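You operate a simulated robot arm through the tools that you are given. There is no shell and no other tool. Be economical: measure what you need, move in short steps, check, and stop when the job is done.

The job below is to be done with a simulated two-armed robot. You get a single attempt, and the scene is never put back.

TASK
Hold the grey bucket on the counter top steady with one hand and put the brown sleeve in it with the other.
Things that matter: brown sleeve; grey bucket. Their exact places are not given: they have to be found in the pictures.

It is judged by the outcome, as a careful person would: the job done as asked, and still so three seconds after it is handed in. It fails if anything else is knocked over, pushed out of place, dropped, spilled or broken.

THE ROBOT
Two 7-joint arms with three-finger grippers on one trunk, on a base that drives. Base frame: it is fixed to the floor where the robot stands at the start and does not move with it; the origin is under the middle of the robot, x ahead of it, y to its left, z up; the surface under the hand at the start is at about z = 0.9. Lengths are in m, angles in rad, forces in N, time in s.
The left shoulder is at the start at [0.03, 0.124, 1.133], the right one opposite. With the tool pointing down near the work surface each hand reaches from about 0.1 to 0.78 m from the robot's upright axis, wherever it stands, measured 20 degrees to its own side. Places, roughly: grey bucket [-2.5, 0.25, 1]. Payload 2.2 kg a hand.
Tool frame (each hand has its own): the origin (TCP) lies between the finger pads and is the grasp point; the fingertips stand 0.028 m ahead of it; z points along the fingers, y is the line along which they close. The gripper opens to 0.102 m. The gripper's body begins 0.071 m behind the TCP.
Orientation is that of the tool frame in the base frame, as [roll, pitch, yaw] about the fixed x, y, z axes, in that order (R = Rz(yaw) Ry(pitch) Rx(roll)). With the fingers straight down and closing along the base's y, the tool's x points along the base's -x, its y along +y and its z along -z.

THE INTERFACE
- The arms move only by the tool send_rows. It takes "left_steps", "right_steps" or both (then of equal length, played together; a hand with none holds still); each is a list of rows, each a list of 7 numbers: the finger opening in m, from 0 to 0.102, then the shift along the tool's x, y, z in units of 40 mm (1.0 is 40 mm), then the turn, a rotation vector about the tool's x, y, z in units of 8 degrees (1.0 is 8 degrees). In form: [[grip, tx, ty, tz, rx, ry, rz], ...]. A call has 1 to 12 rows; each row shifts and turns the commanded pose from where the row before left it, along the tool's axes as they then stand. A call with a number of a shift or a turn outside -1 to 1 is refused whole. A row lasts 0.2 s, in which the tool goes at most 0.05 m and 0.15 rad; a call with a longer step from one row to the next is refused whole, and so is a gripper value outside its range. Where a pose cannot be reached the arm comes as near as it can. A force on the tool above 40 N (or 10 N above the force at the start of the call, whichever is more), or a blocked arm, ends the call early, and 0.2 s more pass. Each finger halts on what it meets, pressing with about 22 N; the grip force reading is that of the motor and also rises with nothing between the fingers. The clock runs only during rows and for 0.2 s after the last one: add rows that do not move to give the fingers time. It gives the time, the measured TCP pose, the force on the tool (base axes), the opening and the grip force at its end, in the units of the frame above (readings bear some noise), with the torque about the TCP (base axes, N m) and any sound that the robot's microphone picked up.
- Cameras (640 x 400 px; columns grow to the right, rows downward): "scene" is now at [0.0445, -0.0108, 1.8427]; the picture's right is [-0.15, -0.99, 0.00], its down [-0.79, 0.12, -0.60] and it looks along [0.59, -0.09, -0.80] (base axes); focal length 274 px, centre (320, 200). "left" rides on the left gripper at [0.072, 0.038, -0.086] in its tool frame; the picture's right is [-0.47, 0.89, 0.00], its down [-0.60, -0.32, -0.73] and it looks along [-0.65, -0.34, 0.68] (tool axes); focal length 256 px, centre (320, 200). "right" rides on the right gripper at [0.069, 0.044, -0.086] in its tool frame; the picture's right is [-0.53, 0.85, 0.00], its down [-0.58, -0.36, -0.73] and it looks along [-0.62, -0.39, 0.68] (tool axes); focal length 256 px, centre (320, 200).
- camera(camera): a new picture of that camera. No time passes.
- lift_body(by): slides the trunk up (or, below 0, down) by that many m; the arms and the scene camera ride with it, the base frame stays. It gives what a move gives, with no picture.
- base_move(legs): drives the robot by 1 to 6 legs, each [ahead, left, turn to the left] in m, m and rad, along the robot's own axes; the way and the turn of a leg run together, so that a leg with both is an arc; at most 1.5 m and 3.142 rad a leg. The arms and the cameras ride along, it lands a little off, and it stops where it bumps. It gives what a move gives.
- head_to(pan, tilt): turns the head with the scene camera to pan (to the left, within 2.496 rad either way) and tilt (down, from -0.506 to 1.204), counted from straight ahead of the robot. It gives what a move gives.
- locate(camera, pixels): for up to 12 pixels [column, row] of the newest picture of that camera ("zoom" is the newest enlarged one), the place [x, y, z] in the base frame of the surface seen there, good to about 0.002 m. No time passes.
- inspect(camera, box): a new picture of the part [left, top, right, bottom] of that camera's present view, enlarged. No time passes.
- finish_job(): hands the job in; it is judged then, once.

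Keep the steps short. Do not move on a guess: measure, check each grasp and each placing, and mend mistakes. In all there are 80 turns and 70 pictures (those below and enlarged ones count). Leave the grippers open and the arms clear of the work at the hand-in unless told otherwise, and finish with a single line.

The tools are called after "Emit:" by a JSON object that holds its "api" and its "payload". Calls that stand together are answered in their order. send_rows: Moves the arms, as the interface text tells. Its arguments: {"type":"object","properties":{"left_steps":{"type":"array","items":{"type":"array","items":{"type":"number"}}},"right_steps":{"type":"array","items":{"type":"array","items":{"type":"number"}}}},"required":[]} The other tools are called the same way: lift_body (by) slides the trunk up or down; base_move (legs) drives the base; head_to (pan, tilt) turns the head that bears the scene camera; camera (camera) takes a picture; locate (camera, pixels) gives the place of the surface under pixels of a picture; inspect (camera, box) takes an enlarged picture of a part of a camera's view; finish_job () hands the job in.

At the start:

```text
time_s: 0.0
left_ee_pos: [0.6079, 0.1273, 1.1675]
left_tcp_rot: [-3.141, 0.0, 3.141]
left_ft_force: [0.5, -0.3, 0.1]
left_ft_torque: [-0.02, 0.01, -0.02]
left_opening: 0.1021
left_finger_force: 0.1
right_ee_pos: [0.4027, -0.2874, 1.2043]
right_tcp_rot: [3.14, -0.002, -3.141]
right_ft_force: [0.6, 0.1, 0.5]
right_ft_torque: [0.01, -0.01, 0.01]
right_opening: 0.1023
right_finger_force: 0.1
trunk travel left (down, up): [-0.375, 0.165]
robot x, y, heading: [-0.0003, 0.0025, -0.002]
head pan, tilt: [-0.148, 0.932]
```

scene: 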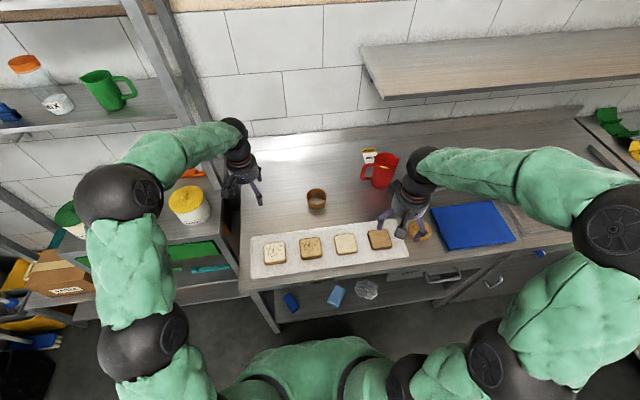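
right: 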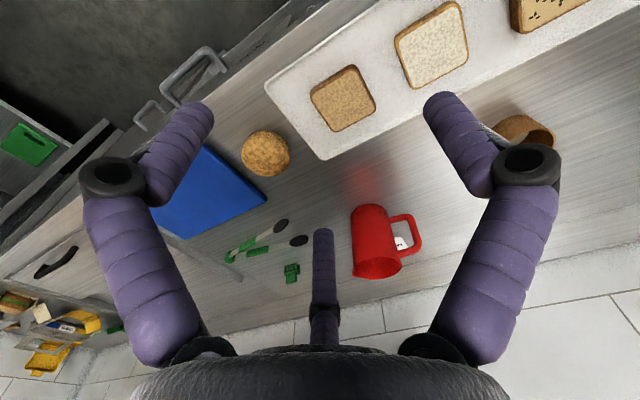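
left: 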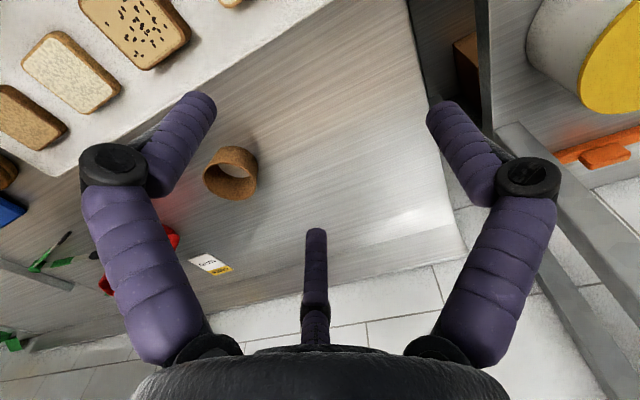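

I see a brown ring (the sleeve) at scene pixel (316,200). I'll enlarge that area and measure it.

Emit:
{"api": "inspect", "payload": {"camera": "scene", "box": [230, 130, 450, 268]}}

Emit:
{"api": "locate", "payload": {"camera": "left", "pixels": [[231, 152], [208, 172], [255, 170], [232, 198], [228, 188], [300, 160], [235, 178], [240, 149]]}}

```text
2.90 times, centred on (340, 199) of scene
```

zoom: 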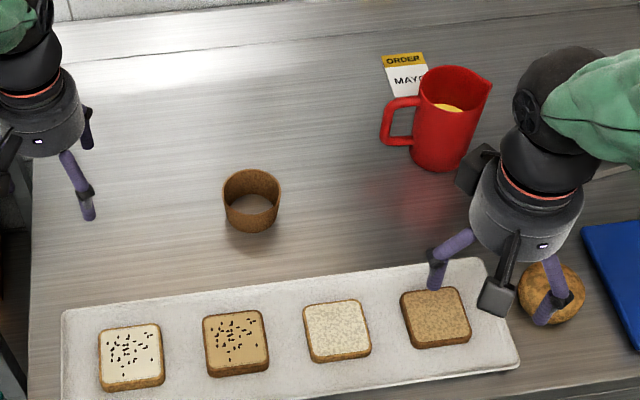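

```text
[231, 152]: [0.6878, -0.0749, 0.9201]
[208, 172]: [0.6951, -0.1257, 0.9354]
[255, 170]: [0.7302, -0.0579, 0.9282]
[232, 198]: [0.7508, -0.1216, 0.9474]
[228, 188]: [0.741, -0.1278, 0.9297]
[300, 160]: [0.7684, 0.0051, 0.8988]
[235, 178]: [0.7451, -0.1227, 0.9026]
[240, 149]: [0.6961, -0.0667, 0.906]
```

I measure the sleeve's rim in the enlarged picture.

Emit:
{"api": "locate", "payload": {"camera": "zoom", "pixels": [[251, 170], [226, 184], [277, 184], [251, 201], [232, 174], [271, 175], [250, 226], [250, 205], [150, 200], [300, 220], [250, 178], [235, 197]]}}

```text
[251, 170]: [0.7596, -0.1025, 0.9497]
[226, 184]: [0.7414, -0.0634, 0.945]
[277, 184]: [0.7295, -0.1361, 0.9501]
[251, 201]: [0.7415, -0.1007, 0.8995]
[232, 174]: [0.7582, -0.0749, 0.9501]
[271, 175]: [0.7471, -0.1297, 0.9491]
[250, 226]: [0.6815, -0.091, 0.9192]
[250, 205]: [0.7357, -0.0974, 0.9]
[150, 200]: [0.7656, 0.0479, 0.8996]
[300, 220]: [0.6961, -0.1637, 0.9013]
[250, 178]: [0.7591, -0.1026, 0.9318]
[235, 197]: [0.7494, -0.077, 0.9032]
```

The sleeve is a ring of about 0.077 m outer diameter, centred near (0.722, -0.098), top at z 0.95. Before planning, I measure the odd middle post in the hand picture, and the mug that stands near.

Emit:
{"api": "locate", "payload": {"camera": "right", "pixels": [[323, 234], [322, 270], [325, 320], [322, 300], [195, 110], [440, 105], [365, 272], [398, 215], [416, 222], [370, 207]]}}

Emit:
{"api": "locate", "payload": {"camera": "scene", "pixels": [[365, 170], [378, 152], [397, 158], [250, 205], [240, 290], [420, 180]]}}

```text
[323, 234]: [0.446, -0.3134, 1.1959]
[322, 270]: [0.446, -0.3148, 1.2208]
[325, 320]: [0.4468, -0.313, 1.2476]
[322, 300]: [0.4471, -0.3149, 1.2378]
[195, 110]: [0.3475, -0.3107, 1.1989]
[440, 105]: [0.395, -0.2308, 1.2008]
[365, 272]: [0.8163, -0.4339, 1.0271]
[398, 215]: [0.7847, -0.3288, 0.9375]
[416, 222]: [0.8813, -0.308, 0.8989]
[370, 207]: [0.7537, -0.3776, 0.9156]
```

```text
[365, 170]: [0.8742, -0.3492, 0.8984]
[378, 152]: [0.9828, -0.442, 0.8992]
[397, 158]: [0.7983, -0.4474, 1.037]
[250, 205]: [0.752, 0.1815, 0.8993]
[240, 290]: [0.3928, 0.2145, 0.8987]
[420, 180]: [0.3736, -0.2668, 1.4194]
```

The hand seems to have three fingers around the TCP. I test the right hand's closing in the air while the left hand draws back out of the way.

Emit:
{"api": "send_rows", "payload": {"right_steps": [[0.04, 0, 0, 0, 0, 0, 0], [0.04, 0, 0, 0, 0, 0, 0], [0.04, 0, 0, 0, 0, 0, 0], [0.04, 0, 0, 0, 0, 0, 0], [0.04, 0, 0, 0, 0, 0, 0]], "left_steps": [[0.102, 1, 0.3, 0, 0, 0, 0], [0.102, 1, 0.3, 0, 0, 0, 0], [0.102, 1, 0.3, 0, 0, 0, 0], [0.102, 1, 0.3, 0, 0, 0, 0], [0.102, 0.5, 0.3, 0, 0, 0, 0]]}}

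Emit:
{"api": "camera", "payload": {"camera": "right"}}

```text
time_s: 1.2
left_ee_pos: [0.4289, 0.1864, 1.1671]
left_tcp_rot: [3.14, 0.001, -3.141]
left_ft_force: [-0.8, -0.7, -0.4]
left_ft_torque: [0.02, 0.01, 0.0]
left_opening: 0.1021
left_finger_force: 0.0
right_ee_pos: [0.4002, -0.2877, 1.2035]
right_tcp_rot: [-3.141, 0.0, 3.14]
right_ft_force: [-0.3, 0.1, -0.1]
right_ft_torque: [0.01, 0.0, -0.01]
right_opening: 0.0402
right_finger_force: 0.1
trunk travel left (down, up): [-0.375, 0.165]
robot x, y, heading: [0.004, -0.0017, 0.001]
head pan, tilt: [-0.148, 0.932]
```

```text
65 pictures are left
```

right: 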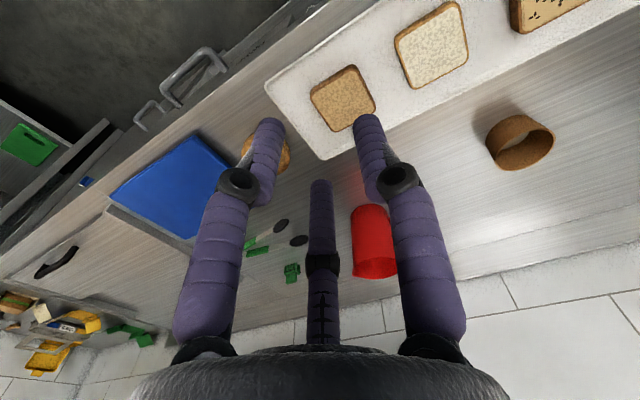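

All three fingers close together toward the TCP, so gripping the ring from outside is right. I open the right hand and bring it over the ring at the present height.

Emit:
{"api": "send_rows", "payload": {"right_steps": [[0.102, -0.894, 0.525, 0, 0, 0, 0], [0.102, -0.894, 0.525, 0, 0, 0, 0], [0.102, -0.894, 0.525, 0, 0, 0, 0], [0.102, -0.894, 0.525, 0, 0, 0, 0], [0.102, -0.894, 0.525, 0, 0, 0, 0], [0.102, -0.894, 0.525, 0, 0, 0, 0], [0.102, -0.894, 0.525, 0, 0, 0, 0], [0.102, -0.894, 0.525, 0, 0, 0, 0], [0.102, -0.894, 0.525, 0, 0, 0, 0], [0.102, 0, 0, 0, 0, 0, 0]]}}

Emit:
{"api": "camera", "payload": {"camera": "right"}}

```text
time_s: 3.4
left_ee_pos: [0.4266, 0.1862, 1.1671]
left_tcp_rot: [3.14, 0.0, 3.141]
left_ft_force: [-0.2, -0.5, -0.3]
left_ft_torque: [0.02, -0.05, 0.02]
left_opening: 0.1018
left_finger_force: 0.0
right_ee_pos: [0.7227, -0.0993, 1.2055]
right_tcp_rot: [3.141, 0.001, -3.141]
right_ft_force: [-0.9, 0.3, -0.4]
right_ft_torque: [-0.01, -0.02, 0.03]
right_opening: 0.1017
right_finger_force: 0.0
trunk travel left (down, up): [-0.375, 0.165]
robot x, y, heading: [-0.0013, -0.0037, 0.001]
head pan, tilt: [-0.148, 0.932]
```

```text
64 pictures are left
```

right: 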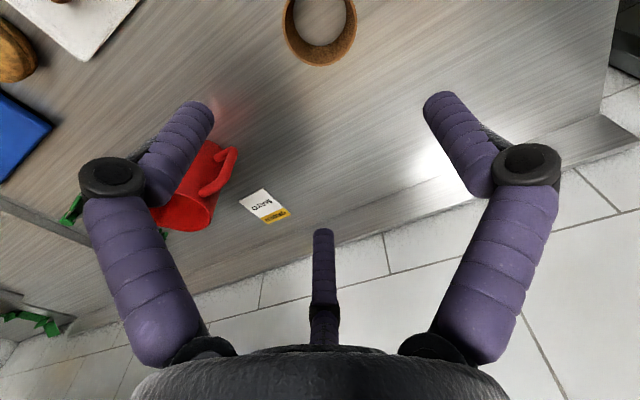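

The hand stands over the ring, seen at (320,25). I go down 0.14 m, keeping the tips above the rim, and look again.

Emit:
{"api": "send_rows", "payload": {"right_steps": [[0.102, 0, 0, 0.875, 0, 0, 0], [0.102, 0, 0, 0.875, 0, 0, 0], [0.102, 0, 0, 0.875, 0, 0, 0], [0.102, 0, 0, 0.875, 0, 0, 0], [0.102, 0, 0, 0, 0, 0, 0]]}}

Emit:
{"api": "camera", "payload": {"camera": "right"}}

```text
time_s: 4.6
left_ee_pos: [0.4275, 0.1882, 1.1654]
left_tcp_rot: [-3.141, -0.001, 3.141]
left_ft_force: [0.0, -0.4, 0.6]
left_ft_torque: [-0.02, -0.02, 0.03]
left_opening: 0.1019
left_finger_force: 0.1
right_ee_pos: [0.7241, -0.0986, 1.0662]
right_tcp_rot: [-3.141, 0.0, -3.14]
right_ft_force: [-0.8, 0.7, -0.3]
right_ft_torque: [-0.02, 0.01, 0.01]
right_opening: 0.1019
right_finger_force: 0.0
trunk travel left (down, up): [-0.375, 0.165]
robot x, y, heading: [0.0029, 0.0022, 0.001]
head pan, tilt: [-0.148, 0.932]
```

```text
63 pictures are left
```

right: 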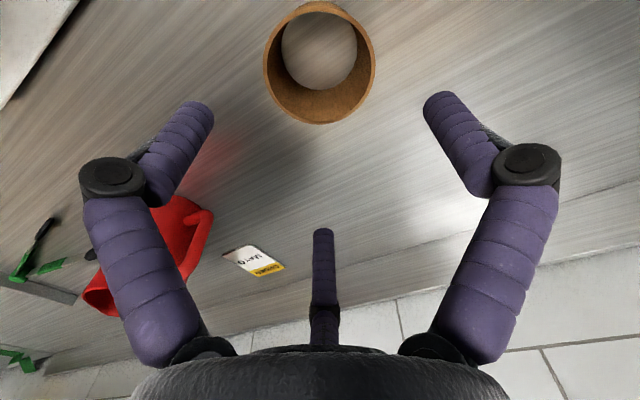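

I check the rim position and the fingertip positions from this view.

Emit:
{"api": "locate", "payload": {"camera": "right", "pixels": [[320, 121], [267, 65], [373, 65], [320, 5], [282, 105], [358, 105], [195, 110], [440, 105], [323, 234]]}}

```text
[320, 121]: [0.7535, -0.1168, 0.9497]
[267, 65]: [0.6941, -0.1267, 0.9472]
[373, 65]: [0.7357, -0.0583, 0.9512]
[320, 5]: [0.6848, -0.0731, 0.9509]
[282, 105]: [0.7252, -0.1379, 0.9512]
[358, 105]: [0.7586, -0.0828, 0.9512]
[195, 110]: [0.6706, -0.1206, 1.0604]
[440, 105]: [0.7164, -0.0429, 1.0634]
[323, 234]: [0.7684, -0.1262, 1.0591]
```

The ring is centred at about (0.7205, -0.0965), and the three fingertips sit evenly around it at a radius of about 0.055. I go straight down 0.126 m to TCP z of about 0.94.

Emit:
{"api": "send_rows", "payload": {"right_steps": [[0.102, 0, 0, 0.7, 0, 0, 0], [0.102, 0, 0, 0.7, 0, 0, 0], [0.102, 0, 0, 0.65, 0, 0, 0], [0.102, 0, 0, 0.6, 0, 0, 0], [0.102, 0, 0, 0.5, 0, 0, 0], [0.102, 0, 0, 0, 0, 0, 0]]}}

Emit:
{"api": "camera", "payload": {"camera": "right"}}

```text
time_s: 6.0
left_ee_pos: [0.4281, 0.1878, 1.1674]
left_tcp_rot: [-3.14, -0.002, 3.141]
left_ft_force: [0.1, 0.5, -0.1]
left_ft_torque: [0.03, 0.02, 0.05]
left_opening: 0.102
left_finger_force: 0.0
right_ee_pos: [0.7232, -0.0981, 0.9379]
right_tcp_rot: [3.14, -0.001, -3.141]
right_ft_force: [-0.6, 0.2, 0.5]
right_ft_torque: [-0.05, -0.03, -0.03]
right_opening: 0.1017
right_finger_force: 0.0
trunk travel left (down, up): [-0.375, 0.165]
robot x, y, heading: [0.0014, 0.0004, -0.001]
head pan, tilt: [-0.148, 0.932]
```

```text
62 pictures are left
```

right: 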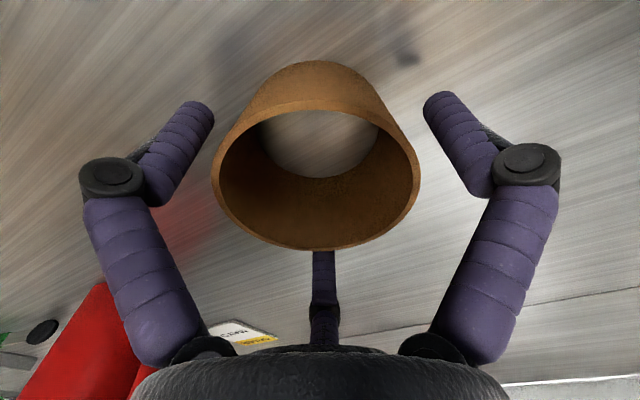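

The ring sits between the three fingers, with no contact force. I close.

Emit:
{"api": "send_rows", "payload": {"right_steps": [[0.07, 0, 0, 0, 0, 0, 0], [0.06, 0, 0, 0, 0, 0, 0], [0.05, 0, 0, 0, 0, 0, 0], [0.05, 0, 0, 0, 0, 0, 0], [0.05, 0, 0, 0, 0, 0, 0]]}}

Emit:
{"api": "camera", "payload": {"camera": "right"}}

```text
time_s: 7.2
left_ee_pos: [0.4286, 0.1879, 1.1671]
left_tcp_rot: [3.142, 0.0, -3.14]
left_ft_force: [-0.4, 0.6, 0.3]
left_ft_torque: [0.0, 0.02, -0.01]
left_opening: 0.102
left_finger_force: 0.1
right_ee_pos: [0.7234, -0.0984, 0.9373]
right_tcp_rot: [3.139, -0.001, 3.141]
right_ft_force: [1.3, 0.5, 1.2]
right_ft_torque: [-0.03, 0.03, -0.01]
right_opening: 0.0817
right_finger_force: 22.2
trunk travel left (down, up): [-0.375, 0.165]
robot x, y, heading: [-0.0005, -0.0001, 0.001]
head pan, tilt: [-0.148, 0.932]
```

```text
61 pictures are left
```

right: 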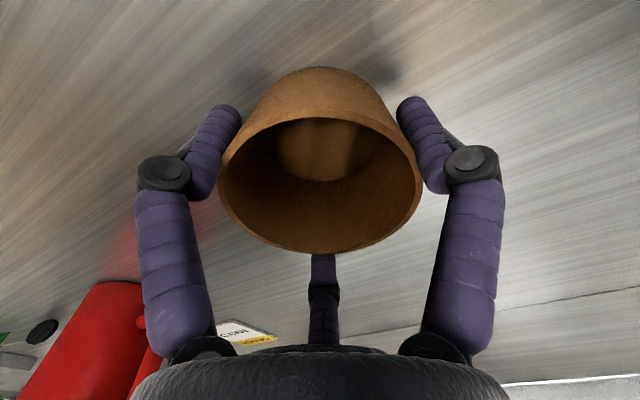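

It holds at 0.082 m with 22 N. I lift straight up about 0.16 m and check the grip.

Emit:
{"api": "send_rows", "payload": {"right_steps": [[0.05, 0, 0, -0.4, 0, 0, 0], [0.05, 0, 0, -0.8, 0, 0, 0], [0.05, 0, 0, -0.9, 0, 0, 0], [0.05, 0, 0, -0.9, 0, 0, 0], [0.05, 0, 0, -0.9, 0, 0, 0], [0.05, 0, 0, -0.9, 0, 0, 0], [0.05, 0, 0, -0.9, 0, 0, 0], [0.05, 0, 0, 0, 0, 0, 0]]}}

Emit:
{"api": "camera", "payload": {"camera": "right"}}

Emit:
{"api": "camera", "payload": {"camera": "scene"}}

```text
time_s: 9.0
left_ee_pos: [0.4286, 0.1866, 1.1672]
left_tcp_rot: [3.14, -0.001, -3.141]
left_ft_force: [-0.2, 0.8, -0.3]
left_ft_torque: [0.04, 0.02, 0.0]
left_opening: 0.1023
left_finger_force: 0.0
right_ee_pos: [0.7248, -0.1002, 1.1649]
right_tcp_rot: [3.14, 0.001, 3.141]
right_ft_force: [-0.2, -0.2, -0.3]
right_ft_torque: [-0.01, 0.01, 0.03]
right_opening: 0.0817
right_finger_force: 21.9
trunk travel left (down, up): [-0.375, 0.165]
robot x, y, heading: [0.0011, -0.0023, -0.001]
head pan, tilt: [-0.148, 0.932]
```

```text
60 pictures are left
```

right: 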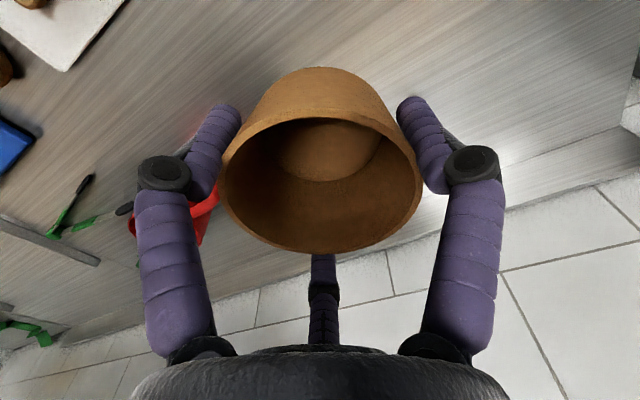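

```text
59 pictures are left
```

scene: 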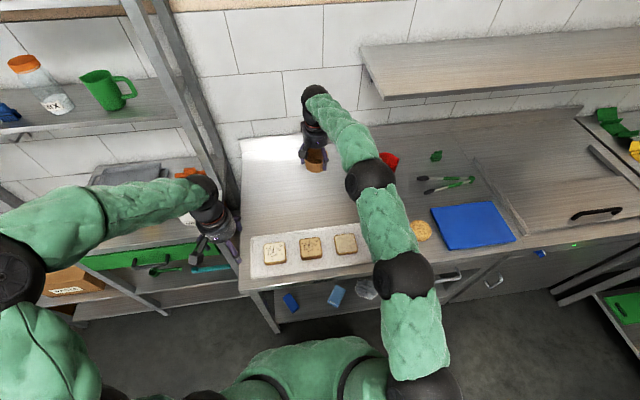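

The sleeve is held firmly in the right hand. I draw the right hand back near its start pose before driving.

Emit:
{"api": "send_rows", "payload": {"right_steps": [[0.05, 0.2, 0, -0.8, 0, 0, 0], [0.05, 0.9, -0.45, 0, 0, 0, 0], [0.05, 0.9, -0.45, 0, 0, 0, 0], [0.05, 0.9, -0.45, 0, 0, 0, 0], [0.05, 0.9, -0.45, 0, 0, 0, 0], [0.05, 0.9, -0.45, 0, 0, 0, 0], [0.05, 0.9, -0.45, 0, 0, 0, 0], [0.05, 0.9, -0.45, 0, 0, 0, 0], [0.05, 0.9, -0.45, 0, 0, 0, 0], [0.05, 0.9, -0.3, 0, 0, 0, 0], [0.05, 0, 0, 0, 0, 0, 0]]}}

Emit:
{"api": "head_to", "payload": {"pan": 2.49, "tilt": 0.35}}

Emit:
{"api": "camera", "payload": {"camera": "scene"}}

Emit:
{"api": "head_to", "payload": {"pan": -2.49, "tilt": 0.5}}

Emit:
{"api": "camera", "payload": {"camera": "scene"}}

```text
time_s: 11.4
left_ee_pos: [0.4309, 0.1862, 1.1679]
left_tcp_rot: [3.14, -0.002, -3.142]
left_ft_force: [0.0, 0.1, -0.5]
left_ft_torque: [-0.01, 0.03, 0.03]
left_opening: 0.1021
left_finger_force: 0.0
right_ee_pos: [0.3908, -0.2558, 1.1987]
right_tcp_rot: [3.139, 0.0, -3.14]
right_ft_force: [-0.5, 0.7, 0.2]
right_ft_torque: [0.01, 0.02, -0.01]
right_opening: 0.0816
right_finger_force: 21.9
trunk travel left (down, up): [-0.375, 0.165]
robot x, y, heading: [0.0009, 0.0001, -0.003]
head pan, tilt: [-0.148, 0.932]
```

```text
time_s: 13.8
left_ee_pos: [0.4273, 0.1868, 1.1661]
left_tcp_rot: [3.141, -0.001, 3.141]
left_ft_force: [-0.8, -0.4, 0.0]
left_ft_torque: [-0.01, -0.03, 0.01]
left_opening: 0.102
left_finger_force: 0.0
right_ee_pos: [0.3909, -0.2567, 1.1983]
right_tcp_rot: [3.14, -0.001, -3.14]
right_ft_force: [-0.9, -0.7, 0.4]
right_ft_torque: [0.01, -0.01, 0.02]
right_opening: 0.0816
right_finger_force: 22.1
trunk travel left (down, up): [-0.375, 0.165]
robot x, y, heading: [-0.0024, -0.0022, -0.0]
head pan, tilt: [2.491, 0.351]
```

```text
58 pictures are left
```

scene: 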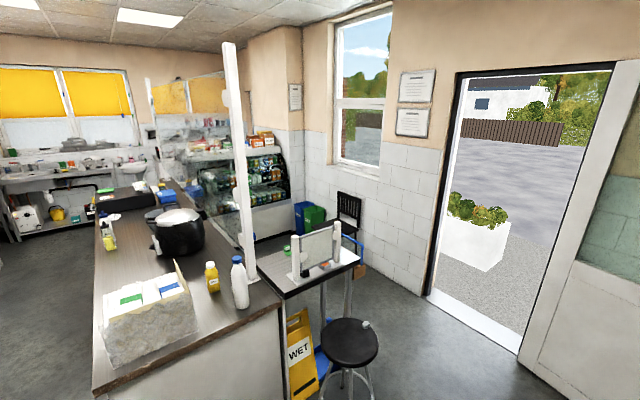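

```text
time_s: 17.7
left_ee_pos: [0.4281, 0.1863, 1.1676]
left_tcp_rot: [-3.141, 0.002, -3.141]
left_ft_force: [0.4, -0.1, 0.2]
left_ft_torque: [0.03, 0.0, 0.02]
left_opening: 0.102
left_finger_force: 0.0
right_ee_pos: [0.3909, -0.2566, 1.1984]
right_tcp_rot: [3.139, -0.001, -3.141]
right_ft_force: [0.5, -0.3, 0.2]
right_ft_torque: [0.03, -0.03, 0.02]
right_opening: 0.0815
right_finger_force: 21.8
trunk travel left (down, up): [-0.375, 0.165]
robot x, y, heading: [0.0028, -0.0012, -0.003]
head pan, tilt: [-2.491, 0.499]
```

```text
57 pictures are left
```

scene: 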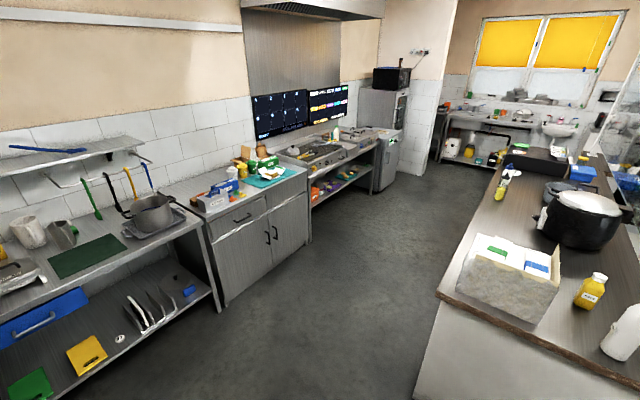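

An island counter stands behind the robot. I locate the objects on it and its edges, since the bucket is expected near (-2.5, 0.25).

Emit:
{"api": "locate", "payload": {"camera": "scene", "pixels": [[440, 295], [500, 310], [585, 220], [560, 195], [505, 190], [545, 155], [583, 172], [508, 145], [480, 200], [590, 290], [495, 262], [630, 380]]}}

Emit:
{"api": "inspect", "payload": {"camera": "scene", "box": [420, 110, 640, 248]}}

```text
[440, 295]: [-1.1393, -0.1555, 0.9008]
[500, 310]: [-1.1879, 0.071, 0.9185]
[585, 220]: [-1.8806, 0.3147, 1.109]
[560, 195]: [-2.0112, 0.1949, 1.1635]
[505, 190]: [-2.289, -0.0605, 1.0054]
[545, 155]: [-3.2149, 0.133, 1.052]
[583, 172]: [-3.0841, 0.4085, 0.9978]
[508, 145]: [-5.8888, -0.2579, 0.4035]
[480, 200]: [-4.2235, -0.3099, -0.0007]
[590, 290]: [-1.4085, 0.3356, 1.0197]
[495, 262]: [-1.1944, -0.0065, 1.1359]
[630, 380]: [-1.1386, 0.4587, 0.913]
```

```text
2.90 times, centred on (530, 179) of scene
```

zoom: 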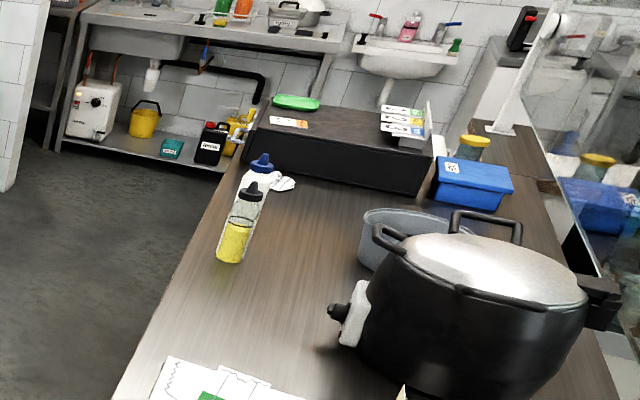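

The grey bucket seems to be behind the black pot, at zoom (400,230). I measure it, the island's edge and the aisle.

Emit:
{"api": "locate", "payload": {"camera": "zoom", "pixels": [[367, 232], [400, 212], [445, 214], [366, 255], [430, 222], [205, 190], [160, 300], [235, 250], [245, 185], [340, 290], [110, 230], [420, 250]]}}

Emit:
{"api": "locate", "payload": {"camera": "scene", "pixels": [[220, 300], [305, 190], [205, 250], [345, 280], [420, 370], [376, 190], [430, 330], [155, 180], [470, 225], [310, 240]]}}

```text
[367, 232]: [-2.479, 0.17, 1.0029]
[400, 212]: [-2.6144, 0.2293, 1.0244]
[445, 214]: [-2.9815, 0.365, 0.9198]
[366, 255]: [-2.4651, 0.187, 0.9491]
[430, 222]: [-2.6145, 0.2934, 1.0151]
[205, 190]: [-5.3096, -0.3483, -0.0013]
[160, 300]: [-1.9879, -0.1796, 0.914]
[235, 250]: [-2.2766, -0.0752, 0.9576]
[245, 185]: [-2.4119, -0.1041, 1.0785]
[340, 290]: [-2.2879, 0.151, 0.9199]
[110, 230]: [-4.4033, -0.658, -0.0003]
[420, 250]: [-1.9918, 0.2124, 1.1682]
```

```text
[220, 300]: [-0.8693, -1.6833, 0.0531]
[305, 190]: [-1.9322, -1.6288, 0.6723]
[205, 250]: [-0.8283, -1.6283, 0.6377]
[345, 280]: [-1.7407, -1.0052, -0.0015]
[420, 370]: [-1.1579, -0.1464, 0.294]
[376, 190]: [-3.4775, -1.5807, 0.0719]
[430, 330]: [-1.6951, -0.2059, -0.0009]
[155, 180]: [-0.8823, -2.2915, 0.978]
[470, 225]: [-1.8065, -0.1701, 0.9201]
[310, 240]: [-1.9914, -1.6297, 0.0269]
```

The island edge runs at y ≈ -0.18 with its top at z ≈ 0.92. The bucket is near (-2.53, 0.25) with its rim at z ≈ 1.02. The aisle is free from y = -1.6 to -0.2. Before driving I look at the floor on the right.

Emit:
{"api": "head_to", "payload": {"pan": -1.5, "tilt": 0.65}}

Emit:
{"api": "camera", "payload": {"camera": "scene"}}

```text
time_s: 18.9
left_ee_pos: [0.4284, 0.1865, 1.1666]
left_tcp_rot: [-3.142, -0.001, -3.141]
left_ft_force: [0.0, 0.3, 0.4]
left_ft_torque: [0.02, 0.01, 0.01]
left_opening: 0.1021
left_finger_force: 0.0
right_ee_pos: [0.3896, -0.2575, 1.1982]
right_tcp_rot: [3.14, 0.001, -3.141]
right_ft_force: [0.2, 0.1, -0.1]
right_ft_torque: [-0.01, -0.02, 0.0]
right_opening: 0.0814
right_finger_force: 21.6
trunk travel left (down, up): [-0.375, 0.165]
robot x, y, heading: [-0.0031, 0.0021, -0.001]
head pan, tilt: [-1.499, 0.649]
```

```text
55 pictures are left
```

scene: 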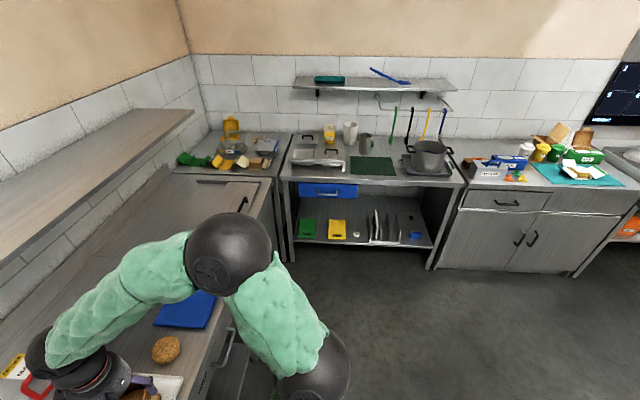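

The floor is clear. I drive back 0.4 m, right 0.8 m and turn left 90°.

Emit:
{"api": "base_move", "payload": {"legs": [[-0.4, 0, 0], [0, -0.8, 0], [0, 0, 1.571]]}}

Emit:
{"api": "head_to", "payload": {"pan": 0.9, "tilt": 0.5}}

Emit:
{"api": "camera", "payload": {"camera": "scene"}}

```text
time_s: 29.2
left_ee_pos: [-0.5954, -0.3862, 1.1672]
left_tcp_rot: [-3.141, 0.0, -1.541]
left_ft_force: [0.6, -0.7, 0.3]
left_ft_torque: [0.03, 0.01, -0.01]
left_opening: 0.102
left_finger_force: 0.0
right_ee_pos: [-0.1502, -0.4122, 1.1992]
right_tcp_rot: [3.141, 0.0, -1.541]
right_ft_force: [-0.2, -0.9, 0.1]
right_ft_torque: [-0.02, 0.03, 0.0]
right_opening: 0.0817
right_finger_force: 21.8
trunk travel left (down, up): [-0.375, 0.165]
robot x, y, heading: [-0.3969, -0.8068, 1.598]
head pan, tilt: [-1.499, 0.649]
```

```text
time_s: 31.4
left_ee_pos: [-0.5942, -0.3871, 1.1667]
left_tcp_rot: [-3.14, 0.0, -1.54]
left_ft_force: [0.4, 0.3, -0.1]
left_ft_torque: [0.01, 0.01, 0.01]
left_opening: 0.1017
left_finger_force: 0.0
right_ee_pos: [-0.1497, -0.4124, 1.1999]
right_tcp_rot: [3.14, -0.001, -1.541]
right_ft_force: [-0.3, -0.1, -1.0]
right_ft_torque: [0.03, 0.01, 0.01]
right_opening: 0.0816
right_finger_force: 21.6
trunk travel left (down, up): [-0.375, 0.165]
robot x, y, heading: [-0.3958, -0.8111, 1.599]
head pan, tilt: [0.901, 0.499]
```

```text
54 pictures are left
```

scene: 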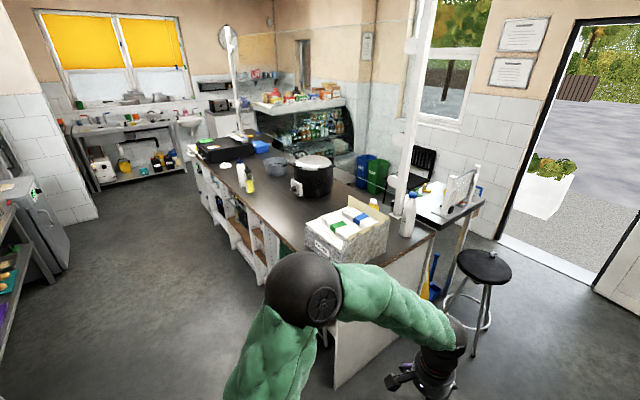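

The aisle is clear and the bucket shows at (276,165). I straighten the heading and drive left 2.1 m along the island.

Emit:
{"api": "base_move", "payload": {"legs": [[0, 0, -0.027], [0, 1.05, 0], [0, 1.05, 0]]}}

Emit:
{"api": "head_to", "payload": {"pan": 0.0, "tilt": 0.65}}

Emit:
{"api": "camera", "payload": {"camera": "scene"}}

```text
time_s: 42.3
left_ee_pos: [-2.7152, -0.4418, 1.1661]
left_tcp_rot: [-3.141, 0.001, -1.524]
left_ft_force: [-0.9, 0.1, -0.2]
left_ft_torque: [0.0, -0.03, -0.02]
left_opening: 0.102
left_finger_force: 0.1
right_ee_pos: [-2.2699, -0.4587, 1.1978]
right_tcp_rot: [-3.141, 0.001, -1.523]
right_ft_force: [-1.0, -0.4, -0.3]
right_ft_torque: [0.01, -0.03, 0.01]
right_opening: 0.0815
right_finger_force: 21.5
trunk travel left (down, up): [-0.375, 0.165]
robot x, y, heading: [-2.5096, -0.8599, 1.619]
head pan, tilt: [0.901, 0.499]
```

```text
time_s: 43.5
left_ee_pos: [-2.7151, -0.4422, 1.1666]
left_tcp_rot: [3.141, 0.0, -1.524]
left_ft_force: [0.1, 0.4, 0.2]
left_ft_torque: [0.01, 0.02, 0.02]
left_opening: 0.1021
left_finger_force: 0.0
right_ee_pos: [-2.2698, -0.4592, 1.1997]
right_tcp_rot: [3.139, -0.001, -1.523]
right_ft_force: [-0.1, -0.2, -0.2]
right_ft_torque: [0.0, 0.0, 0.01]
right_opening: 0.0816
right_finger_force: 22.0
trunk travel left (down, up): [-0.375, 0.165]
robot x, y, heading: [-2.5125, -0.8592, 1.621]
head pan, tilt: [0.0, 0.649]
```

```text
53 pictures are left
```

scene: 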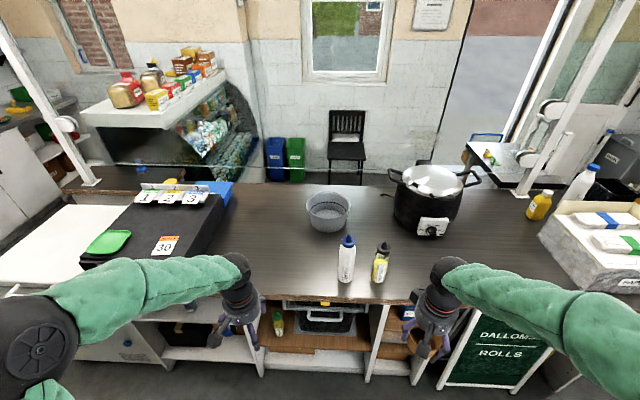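

Bucket at (328,212), pot at (430,200), two bottles at (347,258) and (380,262), and a black box on the left. I enlarge and measure.

Emit:
{"api": "inspect", "payload": {"camera": "scene", "box": [240, 170, 400, 270]}}

Emit:
{"api": "locate", "payload": {"camera": "scene", "pixels": [[347, 238], [347, 282], [381, 245], [380, 282], [398, 205], [390, 180], [434, 232], [225, 200], [220, 205], [200, 230], [330, 300], [400, 302]]}}

```text
4.00 times, centred on (320, 220) of scene
```

zoom: 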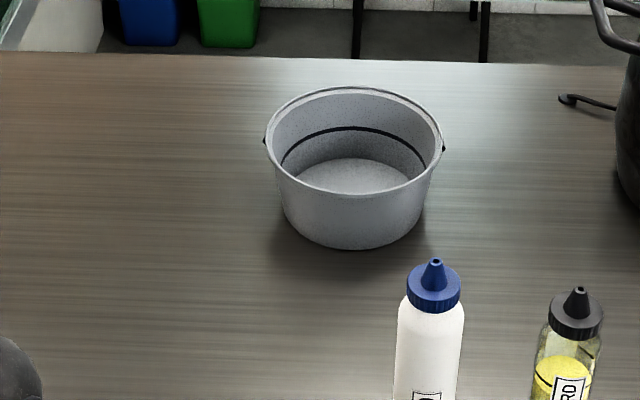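

```text
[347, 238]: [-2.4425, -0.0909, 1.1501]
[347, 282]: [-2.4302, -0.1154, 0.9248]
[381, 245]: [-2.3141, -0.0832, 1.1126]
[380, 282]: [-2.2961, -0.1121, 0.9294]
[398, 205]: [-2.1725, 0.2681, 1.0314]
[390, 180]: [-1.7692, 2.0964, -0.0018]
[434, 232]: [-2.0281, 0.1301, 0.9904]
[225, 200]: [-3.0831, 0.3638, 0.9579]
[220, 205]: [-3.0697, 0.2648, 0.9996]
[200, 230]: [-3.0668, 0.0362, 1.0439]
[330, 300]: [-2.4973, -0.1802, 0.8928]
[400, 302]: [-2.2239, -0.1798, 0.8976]
```

Emit:
{"api": "locate", "payload": {"camera": "zoom", "pixels": [[267, 142], [442, 145], [355, 88], [355, 194], [290, 178], [425, 170], [300, 100], [410, 100], [355, 172], [355, 247], [283, 215], [425, 205]]}}

```text
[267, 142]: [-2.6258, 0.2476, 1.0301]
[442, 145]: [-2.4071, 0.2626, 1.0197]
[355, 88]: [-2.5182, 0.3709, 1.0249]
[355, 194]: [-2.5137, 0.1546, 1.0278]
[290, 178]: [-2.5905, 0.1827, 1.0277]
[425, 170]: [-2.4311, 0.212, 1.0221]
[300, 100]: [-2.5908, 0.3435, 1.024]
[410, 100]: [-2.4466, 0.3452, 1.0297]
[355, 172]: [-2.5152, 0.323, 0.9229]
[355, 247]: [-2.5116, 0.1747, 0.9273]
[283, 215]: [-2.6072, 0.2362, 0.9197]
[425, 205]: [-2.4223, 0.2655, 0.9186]
```

The bucket's centre is about (-2.516, 0.262), rim radius 0.108, rim z 1.028, floor z 0.923. The bottles reach z 1.15 near y = -0.1. I raise the trunk so the hands pass well above them, then drive ahead 0.3 m and slightly left.

Emit:
{"api": "lift_body", "payload": {"by": 0.15}}

Emit:
{"api": "base_move", "payload": {"legs": [[0, 0.1, -0.05], [0.28, 0, 0]]}}

Emit:
{"api": "camera", "payload": {"camera": "scene"}}

```text
time_s: 45.2
left_ee_pos: [-2.7132, -0.4417, 1.317]
left_tcp_rot: [3.14, 0.001, -1.525]
left_ft_force: [0.4, -0.4, 0.0]
left_ft_torque: [-0.01, -0.01, 0.03]
left_opening: 0.1022
left_finger_force: 0.0
right_ee_pos: [-2.2696, -0.4583, 1.3486]
right_tcp_rot: [3.14, -0.001, -1.522]
right_ft_force: [0.3, 0.6, -0.4]
right_ft_torque: [-0.01, 0.01, 0.01]
right_opening: 0.0815
right_finger_force: 22.0
trunk travel left (down, up): [-0.525, 0.015]
robot x, y, heading: [-2.5063, -0.8604, 1.619]
head pan, tilt: [0.0, 0.649]
```

```text
time_s: 47.9
left_ee_pos: [-2.7947, -0.162, 1.3176]
left_tcp_rot: [3.141, 0.001, -1.568]
left_ft_force: [0.5, -0.3, -1.1]
left_ft_torque: [-0.02, -0.01, 0.02]
left_opening: 0.102
left_finger_force: 0.0
right_ee_pos: [-2.3505, -0.1975, 1.3491]
right_tcp_rot: [3.14, 0.0, -1.568]
right_ft_force: [0.8, -0.3, -0.7]
right_ft_torque: [0.0, 0.03, 0.01]
right_opening: 0.0814
right_finger_force: 22.6
trunk travel left (down, up): [-0.525, 0.015]
robot x, y, heading: [-2.6067, -0.588, 1.573]
head pan, tilt: [0.0, 0.649]
```

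```text
51 pictures are left
```

scene: 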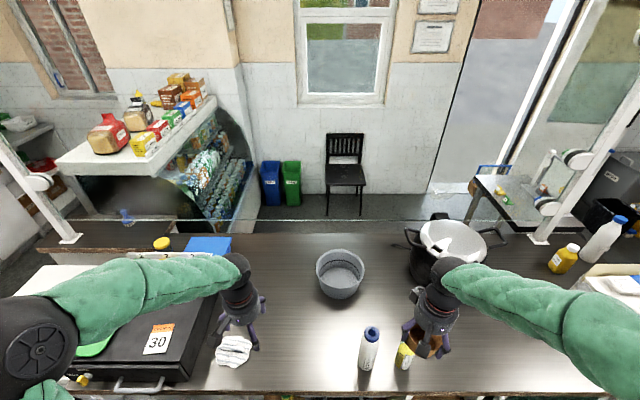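

No bump. I drive 0.09 m further ahead so both hands can reach.

Emit:
{"api": "base_move", "payload": {"legs": [[0.09, 0, 0]]}}

Emit:
{"api": "head_to", "payload": {"pan": -0.05, "tilt": 0.8}}

Emit:
{"api": "inspect", "payload": {"camera": "scene", "box": [200, 130, 480, 305]}}

```text
time_s: 49.0
left_ee_pos: [-2.7965, -0.0712, 1.3165]
left_tcp_rot: [3.141, 0.0, -1.568]
left_ft_force: [0.5, -0.2, -0.4]
left_ft_torque: [-0.06, 0.0, 0.02]
left_opening: 0.1019
left_finger_force: 0.0
right_ee_pos: [-2.3522, -0.1067, 1.3487]
right_tcp_rot: [3.14, 0.001, -1.568]
right_ft_force: [0.0, 0.0, -0.1]
right_ft_torque: [-0.02, 0.01, 0.01]
right_opening: 0.0815
right_finger_force: 22.3
trunk travel left (down, up): [-0.525, 0.015]
robot x, y, heading: [-2.6059, -0.5017, 1.576]
head pan, tilt: [0.0, 0.649]
```

```text
time_s: 49.7
left_ee_pos: [-2.7956, -0.0696, 1.3172]
left_tcp_rot: [3.141, -0.001, -1.568]
left_ft_force: [-0.4, 1.0, -0.2]
left_ft_torque: [-0.02, 0.04, 0.0]
left_opening: 0.1022
left_finger_force: 0.1
right_ee_pos: [-2.3523, -0.1048, 1.3483]
right_tcp_rot: [3.138, -0.001, -1.567]
right_ft_force: [0.2, 0.7, 0.3]
right_ft_torque: [-0.04, -0.03, 0.01]
right_opening: 0.0814
right_finger_force: 21.9
trunk travel left (down, up): [-0.525, 0.015]
robot x, y, heading: [-2.6078, -0.4988, 1.575]
head pan, tilt: [-0.051, 0.799]
```

```text
2.29 times, centred on (340, 218) of scene
```

zoom: 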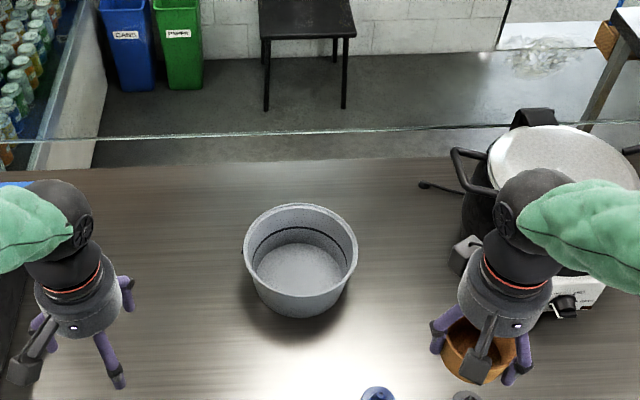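

I re-measure the rim of the bucket from here.

Emit:
{"api": "locate", "payload": {"camera": "zoom", "pixels": [[245, 245], [357, 247], [300, 204], [303, 295], [260, 280], [345, 280], [262, 215], [340, 215], [250, 262], [300, 270], [243, 250]]}}

```text
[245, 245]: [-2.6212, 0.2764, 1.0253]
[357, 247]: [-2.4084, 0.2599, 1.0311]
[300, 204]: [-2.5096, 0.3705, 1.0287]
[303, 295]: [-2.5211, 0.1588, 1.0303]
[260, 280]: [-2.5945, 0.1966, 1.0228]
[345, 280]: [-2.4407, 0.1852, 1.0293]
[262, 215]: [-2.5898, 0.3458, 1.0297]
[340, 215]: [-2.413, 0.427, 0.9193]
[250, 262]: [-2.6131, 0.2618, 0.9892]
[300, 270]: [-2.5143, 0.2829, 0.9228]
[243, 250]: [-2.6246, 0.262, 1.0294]
```

The bucket centre is (-2.516, 0.264). The left hand will pinch the rim at its left-front, near (-2.612, 0.219), with the palm leaning outward. First I bring it over that point at z ≈ 1.22 and turn it.

Emit:
{"api": "send_rows", "payload": {"left_steps": [[0.102, -0.9, -0.49, 0.28, 0, 0, 0], [0.102, -0.9, -0.49, 0.28, 0, 0, 0], [0.102, -0.9, -0.49, 0.28, 0, 0, 0], [0.102, -0.9, -0.49, 0.28, 0, 0, 0], [0.102, -0.9, -0.49, 0.28, 0, 0, 0], [0.102, -0.9, -0.49, 0.28, 0, 0, 0], [0.102, -0.9, -0.49, 0.28, 0, 0, 0], [0.102, -0.9, -0.49, 0.28, 0, 0, 0], [0.102, 0, 0, 0, 0, 0, -0.95], [0.102, 0, 0, 0, 0, 0, -0.95], [0.102, 0, 0, 0, 0, 0, -0.9], [0.102, 0, 0, 0, 0, 0, 0]]}}

Emit:
{"api": "send_rows", "payload": {"left_steps": [[0.102, 0, 0, 0, 0.95, 0, 0], [0.102, 0, 0, 0, 0.95, 0, 0], [0.102, 0, 0, 0, 0, 0, 0], [0.102, 0, 0, 0, 0, 0, 0]]}}

Emit:
{"api": "camera", "payload": {"camera": "left"}}

Emit:
{"api": "camera", "payload": {"camera": "scene"}}

```text
time_s: 52.3
left_ee_pos: [-2.6404, 0.2171, 1.2273]
left_tcp_rot: [-3.142, -0.001, -1.176]
left_ft_force: [-0.8, 0.3, -0.1]
left_ft_torque: [0.01, 0.02, 0.0]
left_opening: 0.1021
left_finger_force: 0.1
right_ee_pos: [-2.3517, -0.1085, 1.3488]
right_tcp_rot: [3.142, 0.0, -1.566]
right_ft_force: [0.2, -0.5, -0.8]
right_ft_torque: [0.02, 0.0, -0.04]
right_opening: 0.0816
right_finger_force: 21.9
trunk travel left (down, up): [-0.525, 0.015]
robot x, y, heading: [-2.6049, -0.4971, 1.574]
head pan, tilt: [-0.051, 0.799]
```

```text
time_s: 53.3
left_ee_pos: [-2.6408, 0.2162, 1.2275]
left_tcp_rot: [-2.874, -0.001, -1.176]
left_ft_force: [0.8, 0.0, 0.2]
left_ft_torque: [0.03, -0.02, -0.03]
left_opening: 0.1019
left_finger_force: 0.1
right_ee_pos: [-2.3518, -0.1066, 1.3482]
right_tcp_rot: [-3.141, -0.001, -1.568]
right_ft_force: [0.1, 0.3, 0.1]
right_ft_torque: [0.01, 0.0, 0.02]
right_opening: 0.0815
right_finger_force: 21.9
trunk travel left (down, up): [-0.525, 0.015]
robot x, y, heading: [-2.6054, -0.5006, 1.572]
head pan, tilt: [-0.051, 0.799]
```

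```text
49 pictures are left
```

left: 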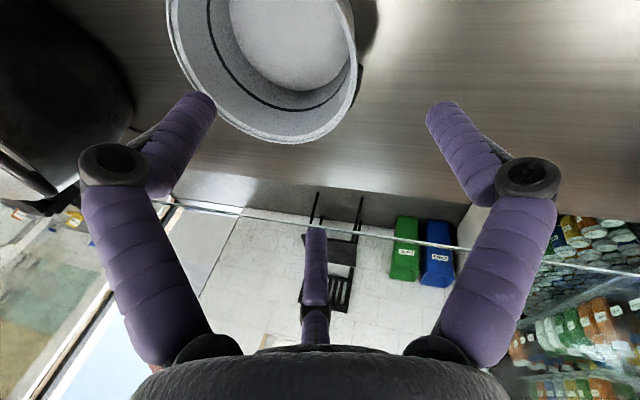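

```text
48 pictures are left
```

scene: 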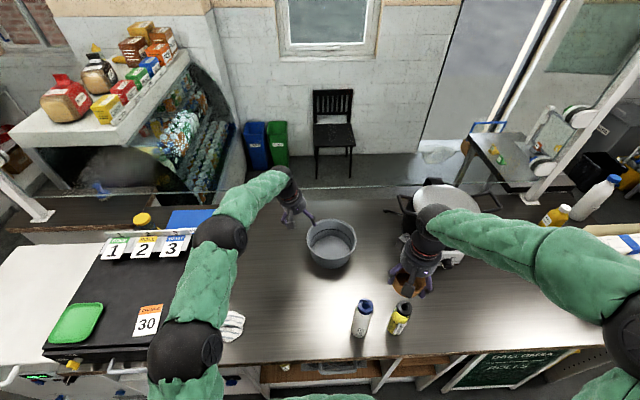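

Good orientation. I shift 27 mm outward and go 0.12 m down along the tool axis, then look; the tips stay about 5 cm above the rim.

Emit:
{"api": "send_rows", "payload": {"left_steps": [[0.102, 0.12, 0.68, 0, 0, 0, 0], [0.102, 0, 0, 0.75, 0, 0, 0], [0.102, 0, 0, 0.75, 0, 0, 0], [0.102, 0, 0, 0.75, 0, 0, 0], [0.102, 0, 0, 0.75, 0, 0, 0], [0.102, 0, 0, 0, 0, 0, 0]]}}

Emit:
{"api": "camera", "payload": {"camera": "left"}}

Emit:
{"api": "inspect", "payload": {"camera": "scene", "box": [220, 160, 460, 310]}}

```text
time_s: 54.7
left_ee_pos: [-2.6334, 0.2148, 1.1043]
left_tcp_rot: [-2.876, 0.0, -1.178]
left_ft_force: [-0.2, -0.6, 0.6]
left_ft_torque: [0.0, 0.04, 0.01]
left_opening: 0.102
left_finger_force: 0.0
right_ee_pos: [-2.3521, -0.1076, 1.3491]
right_tcp_rot: [-3.141, -0.001, -1.567]
right_ft_force: [-0.1, 0.2, -1.8]
right_ft_torque: [0.03, 0.02, 0.0]
right_opening: 0.0815
right_finger_force: 21.9
trunk travel left (down, up): [-0.525, 0.015]
robot x, y, heading: [-2.6046, -0.5001, 1.574]
head pan, tilt: [-0.051, 0.799]
```

```text
47 pictures are left
```

left: 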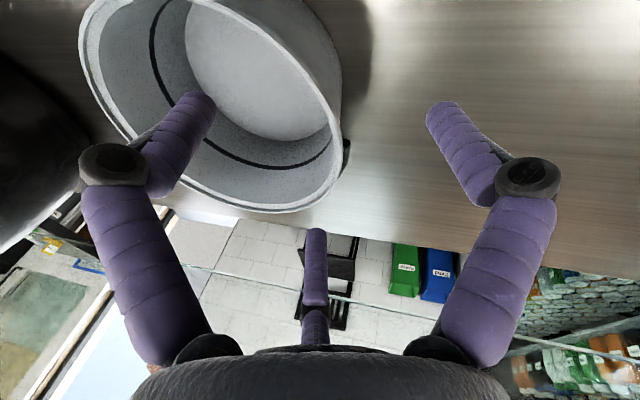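

```text
2.67 times, centred on (340, 235) of scene
```

zoom: 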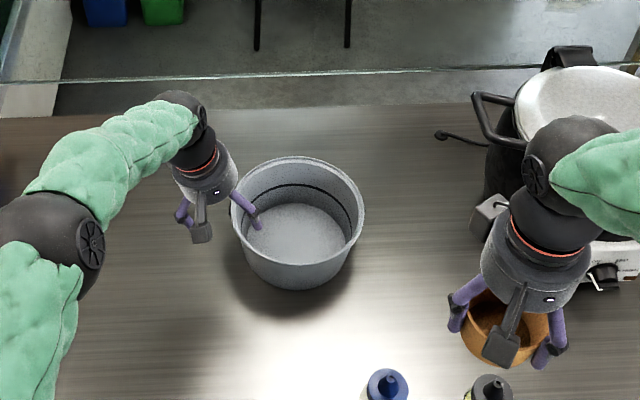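

The path is clear. I shift 6 mm inward so that the two inner fingers clear the rim, then go down 0.084 m along the tool.

Emit:
{"api": "send_rows", "payload": {"left_steps": [[0.102, 0, -0.15, 0, 0, 0, 0], [0.102, 0, 0, 0.6, 0, 0, 0], [0.102, 0, 0, 0.5, 0, 0, 0], [0.102, 0, 0, 0.5, 0, 0, 0], [0.102, 0, 0, 0.5, 0, 0, 0], [0.102, 0, 0, 0, 0, 0, 0]]}}

Emit:
{"api": "camera", "payload": {"camera": "left"}}

Emit:
{"api": "inspect", "payload": {"camera": "scene", "box": [240, 180, 400, 280]}}

```text
time_s: 56.1
left_ee_pos: [-2.6057, 0.2273, 1.0253]
left_tcp_rot: [-2.878, 0.0, -1.176]
left_ft_force: [-0.8, 0.1, -0.3]
left_ft_torque: [0.01, 0.0, 0.01]
left_opening: 0.1019
left_finger_force: 0.1
right_ee_pos: [-2.352, -0.1079, 1.3488]
right_tcp_rot: [3.14, 0.001, -1.567]
right_ft_force: [-0.5, 0.5, -0.4]
right_ft_torque: [0.03, 0.02, 0.02]
right_opening: 0.0814
right_finger_force: 21.8
trunk travel left (down, up): [-0.525, 0.015]
robot x, y, heading: [-2.6098, -0.4993, 1.573]
head pan, tilt: [-0.051, 0.799]
```

```text
45 pictures are left
```

left: 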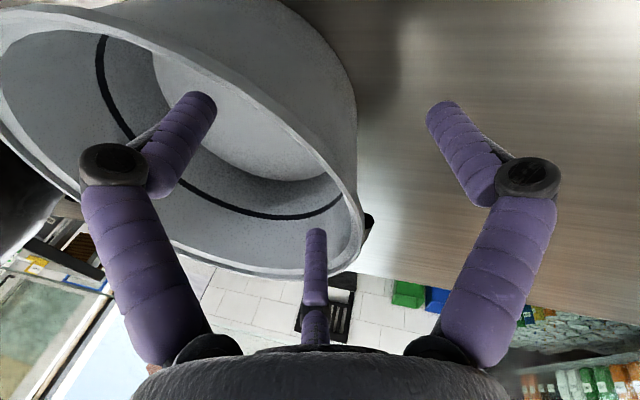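

```text
4.00 times, centred on (320, 230) of scene
```

zoom: 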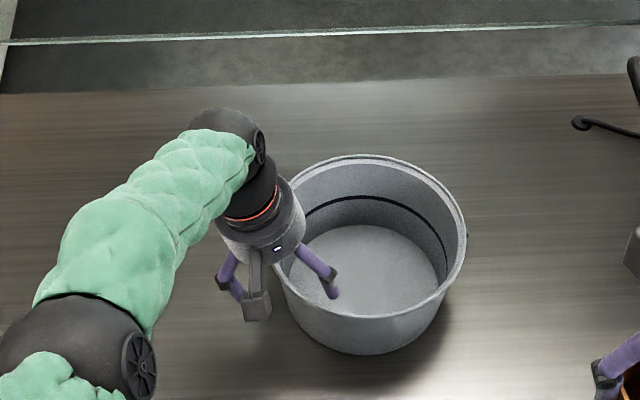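

Two fingers are inside and one is outside the wall. I close gently in steps.

Emit:
{"api": "send_rows", "payload": {"left_steps": [[0.085, 0, 0, 0, 0, 0, 0], [0.07, 0, 0, 0, 0, 0, 0], [0.055, 0, 0, 0, 0, 0, 0], [0.04, 0, 0, 0, 0, 0, 0], [0.025, 0, 0, 0, 0, 0, 0], [0.01, 0, 0, 0, 0, 0, 0], [0.0, 0, 0, 0, 0, 0, 0], [0.0, 0, 0, 0, 0, 0, 0], [0.0, 0, 0, 0, 0, 0, 0]]}}

Emit:
{"api": "camera", "payload": {"camera": "left"}}

Emit:
{"api": "inspect", "payload": {"camera": "scene", "box": [240, 180, 400, 280]}}

```text
time_s: 58.1
left_ee_pos: [-2.607, 0.2271, 1.024]
left_tcp_rot: [-2.878, 0.0, -1.176]
left_ft_force: [-0.9, -0.9, -1.9]
left_ft_torque: [-0.12, 0.23, 0.0]
left_opening: 0.014
left_finger_force: 22.4
right_ee_pos: [-2.3528, -0.1063, 1.348]
right_tcp_rot: [3.141, 0.001, -1.568]
right_ft_force: [-0.8, -0.2, -0.8]
right_ft_torque: [0.02, 0.0, 0.01]
right_opening: 0.0813
right_finger_force: 21.7
trunk travel left (down, up): [-0.525, 0.015]
robot x, y, heading: [-2.6071, -0.4981, 1.57]
head pan, tilt: [-0.051, 0.799]
```

```text
43 pictures are left
```

left: 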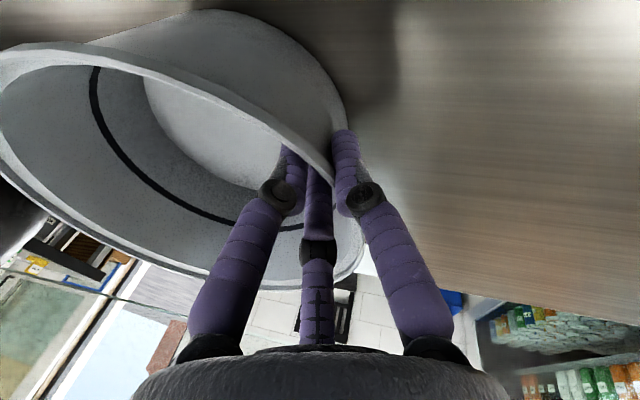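

```text
4.00 times, centred on (320, 230) of scene
```

zoom: 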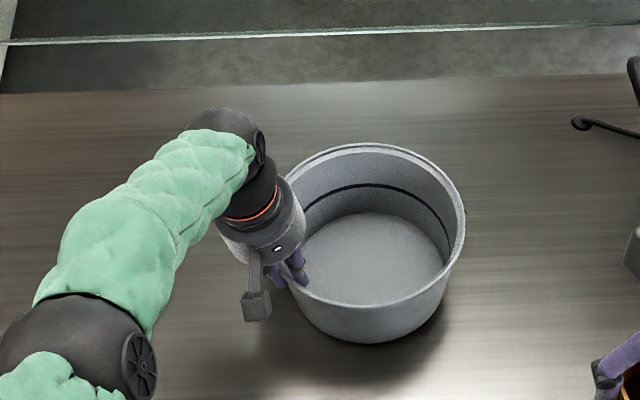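

The bucket's rim is gripped (opening 0.014, 22 N). I check whether the bucket still sits flat and where it is.

Emit:
{"api": "locate", "payload": {"camera": "zoom", "pixels": [[463, 215], [370, 146], [370, 304], [300, 165], [440, 275], [330, 295], [430, 165], [370, 270], [360, 225], [400, 280], [325, 260], [430, 240]]}}

```text
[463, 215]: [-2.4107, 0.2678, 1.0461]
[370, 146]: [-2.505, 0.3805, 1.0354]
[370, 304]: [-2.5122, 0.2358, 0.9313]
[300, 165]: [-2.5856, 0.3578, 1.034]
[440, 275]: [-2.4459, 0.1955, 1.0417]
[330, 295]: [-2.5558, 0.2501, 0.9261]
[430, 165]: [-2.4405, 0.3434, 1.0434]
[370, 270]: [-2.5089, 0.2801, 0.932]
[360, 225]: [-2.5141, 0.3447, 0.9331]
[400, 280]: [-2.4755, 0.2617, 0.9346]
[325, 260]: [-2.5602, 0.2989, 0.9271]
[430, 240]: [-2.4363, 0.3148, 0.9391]
```

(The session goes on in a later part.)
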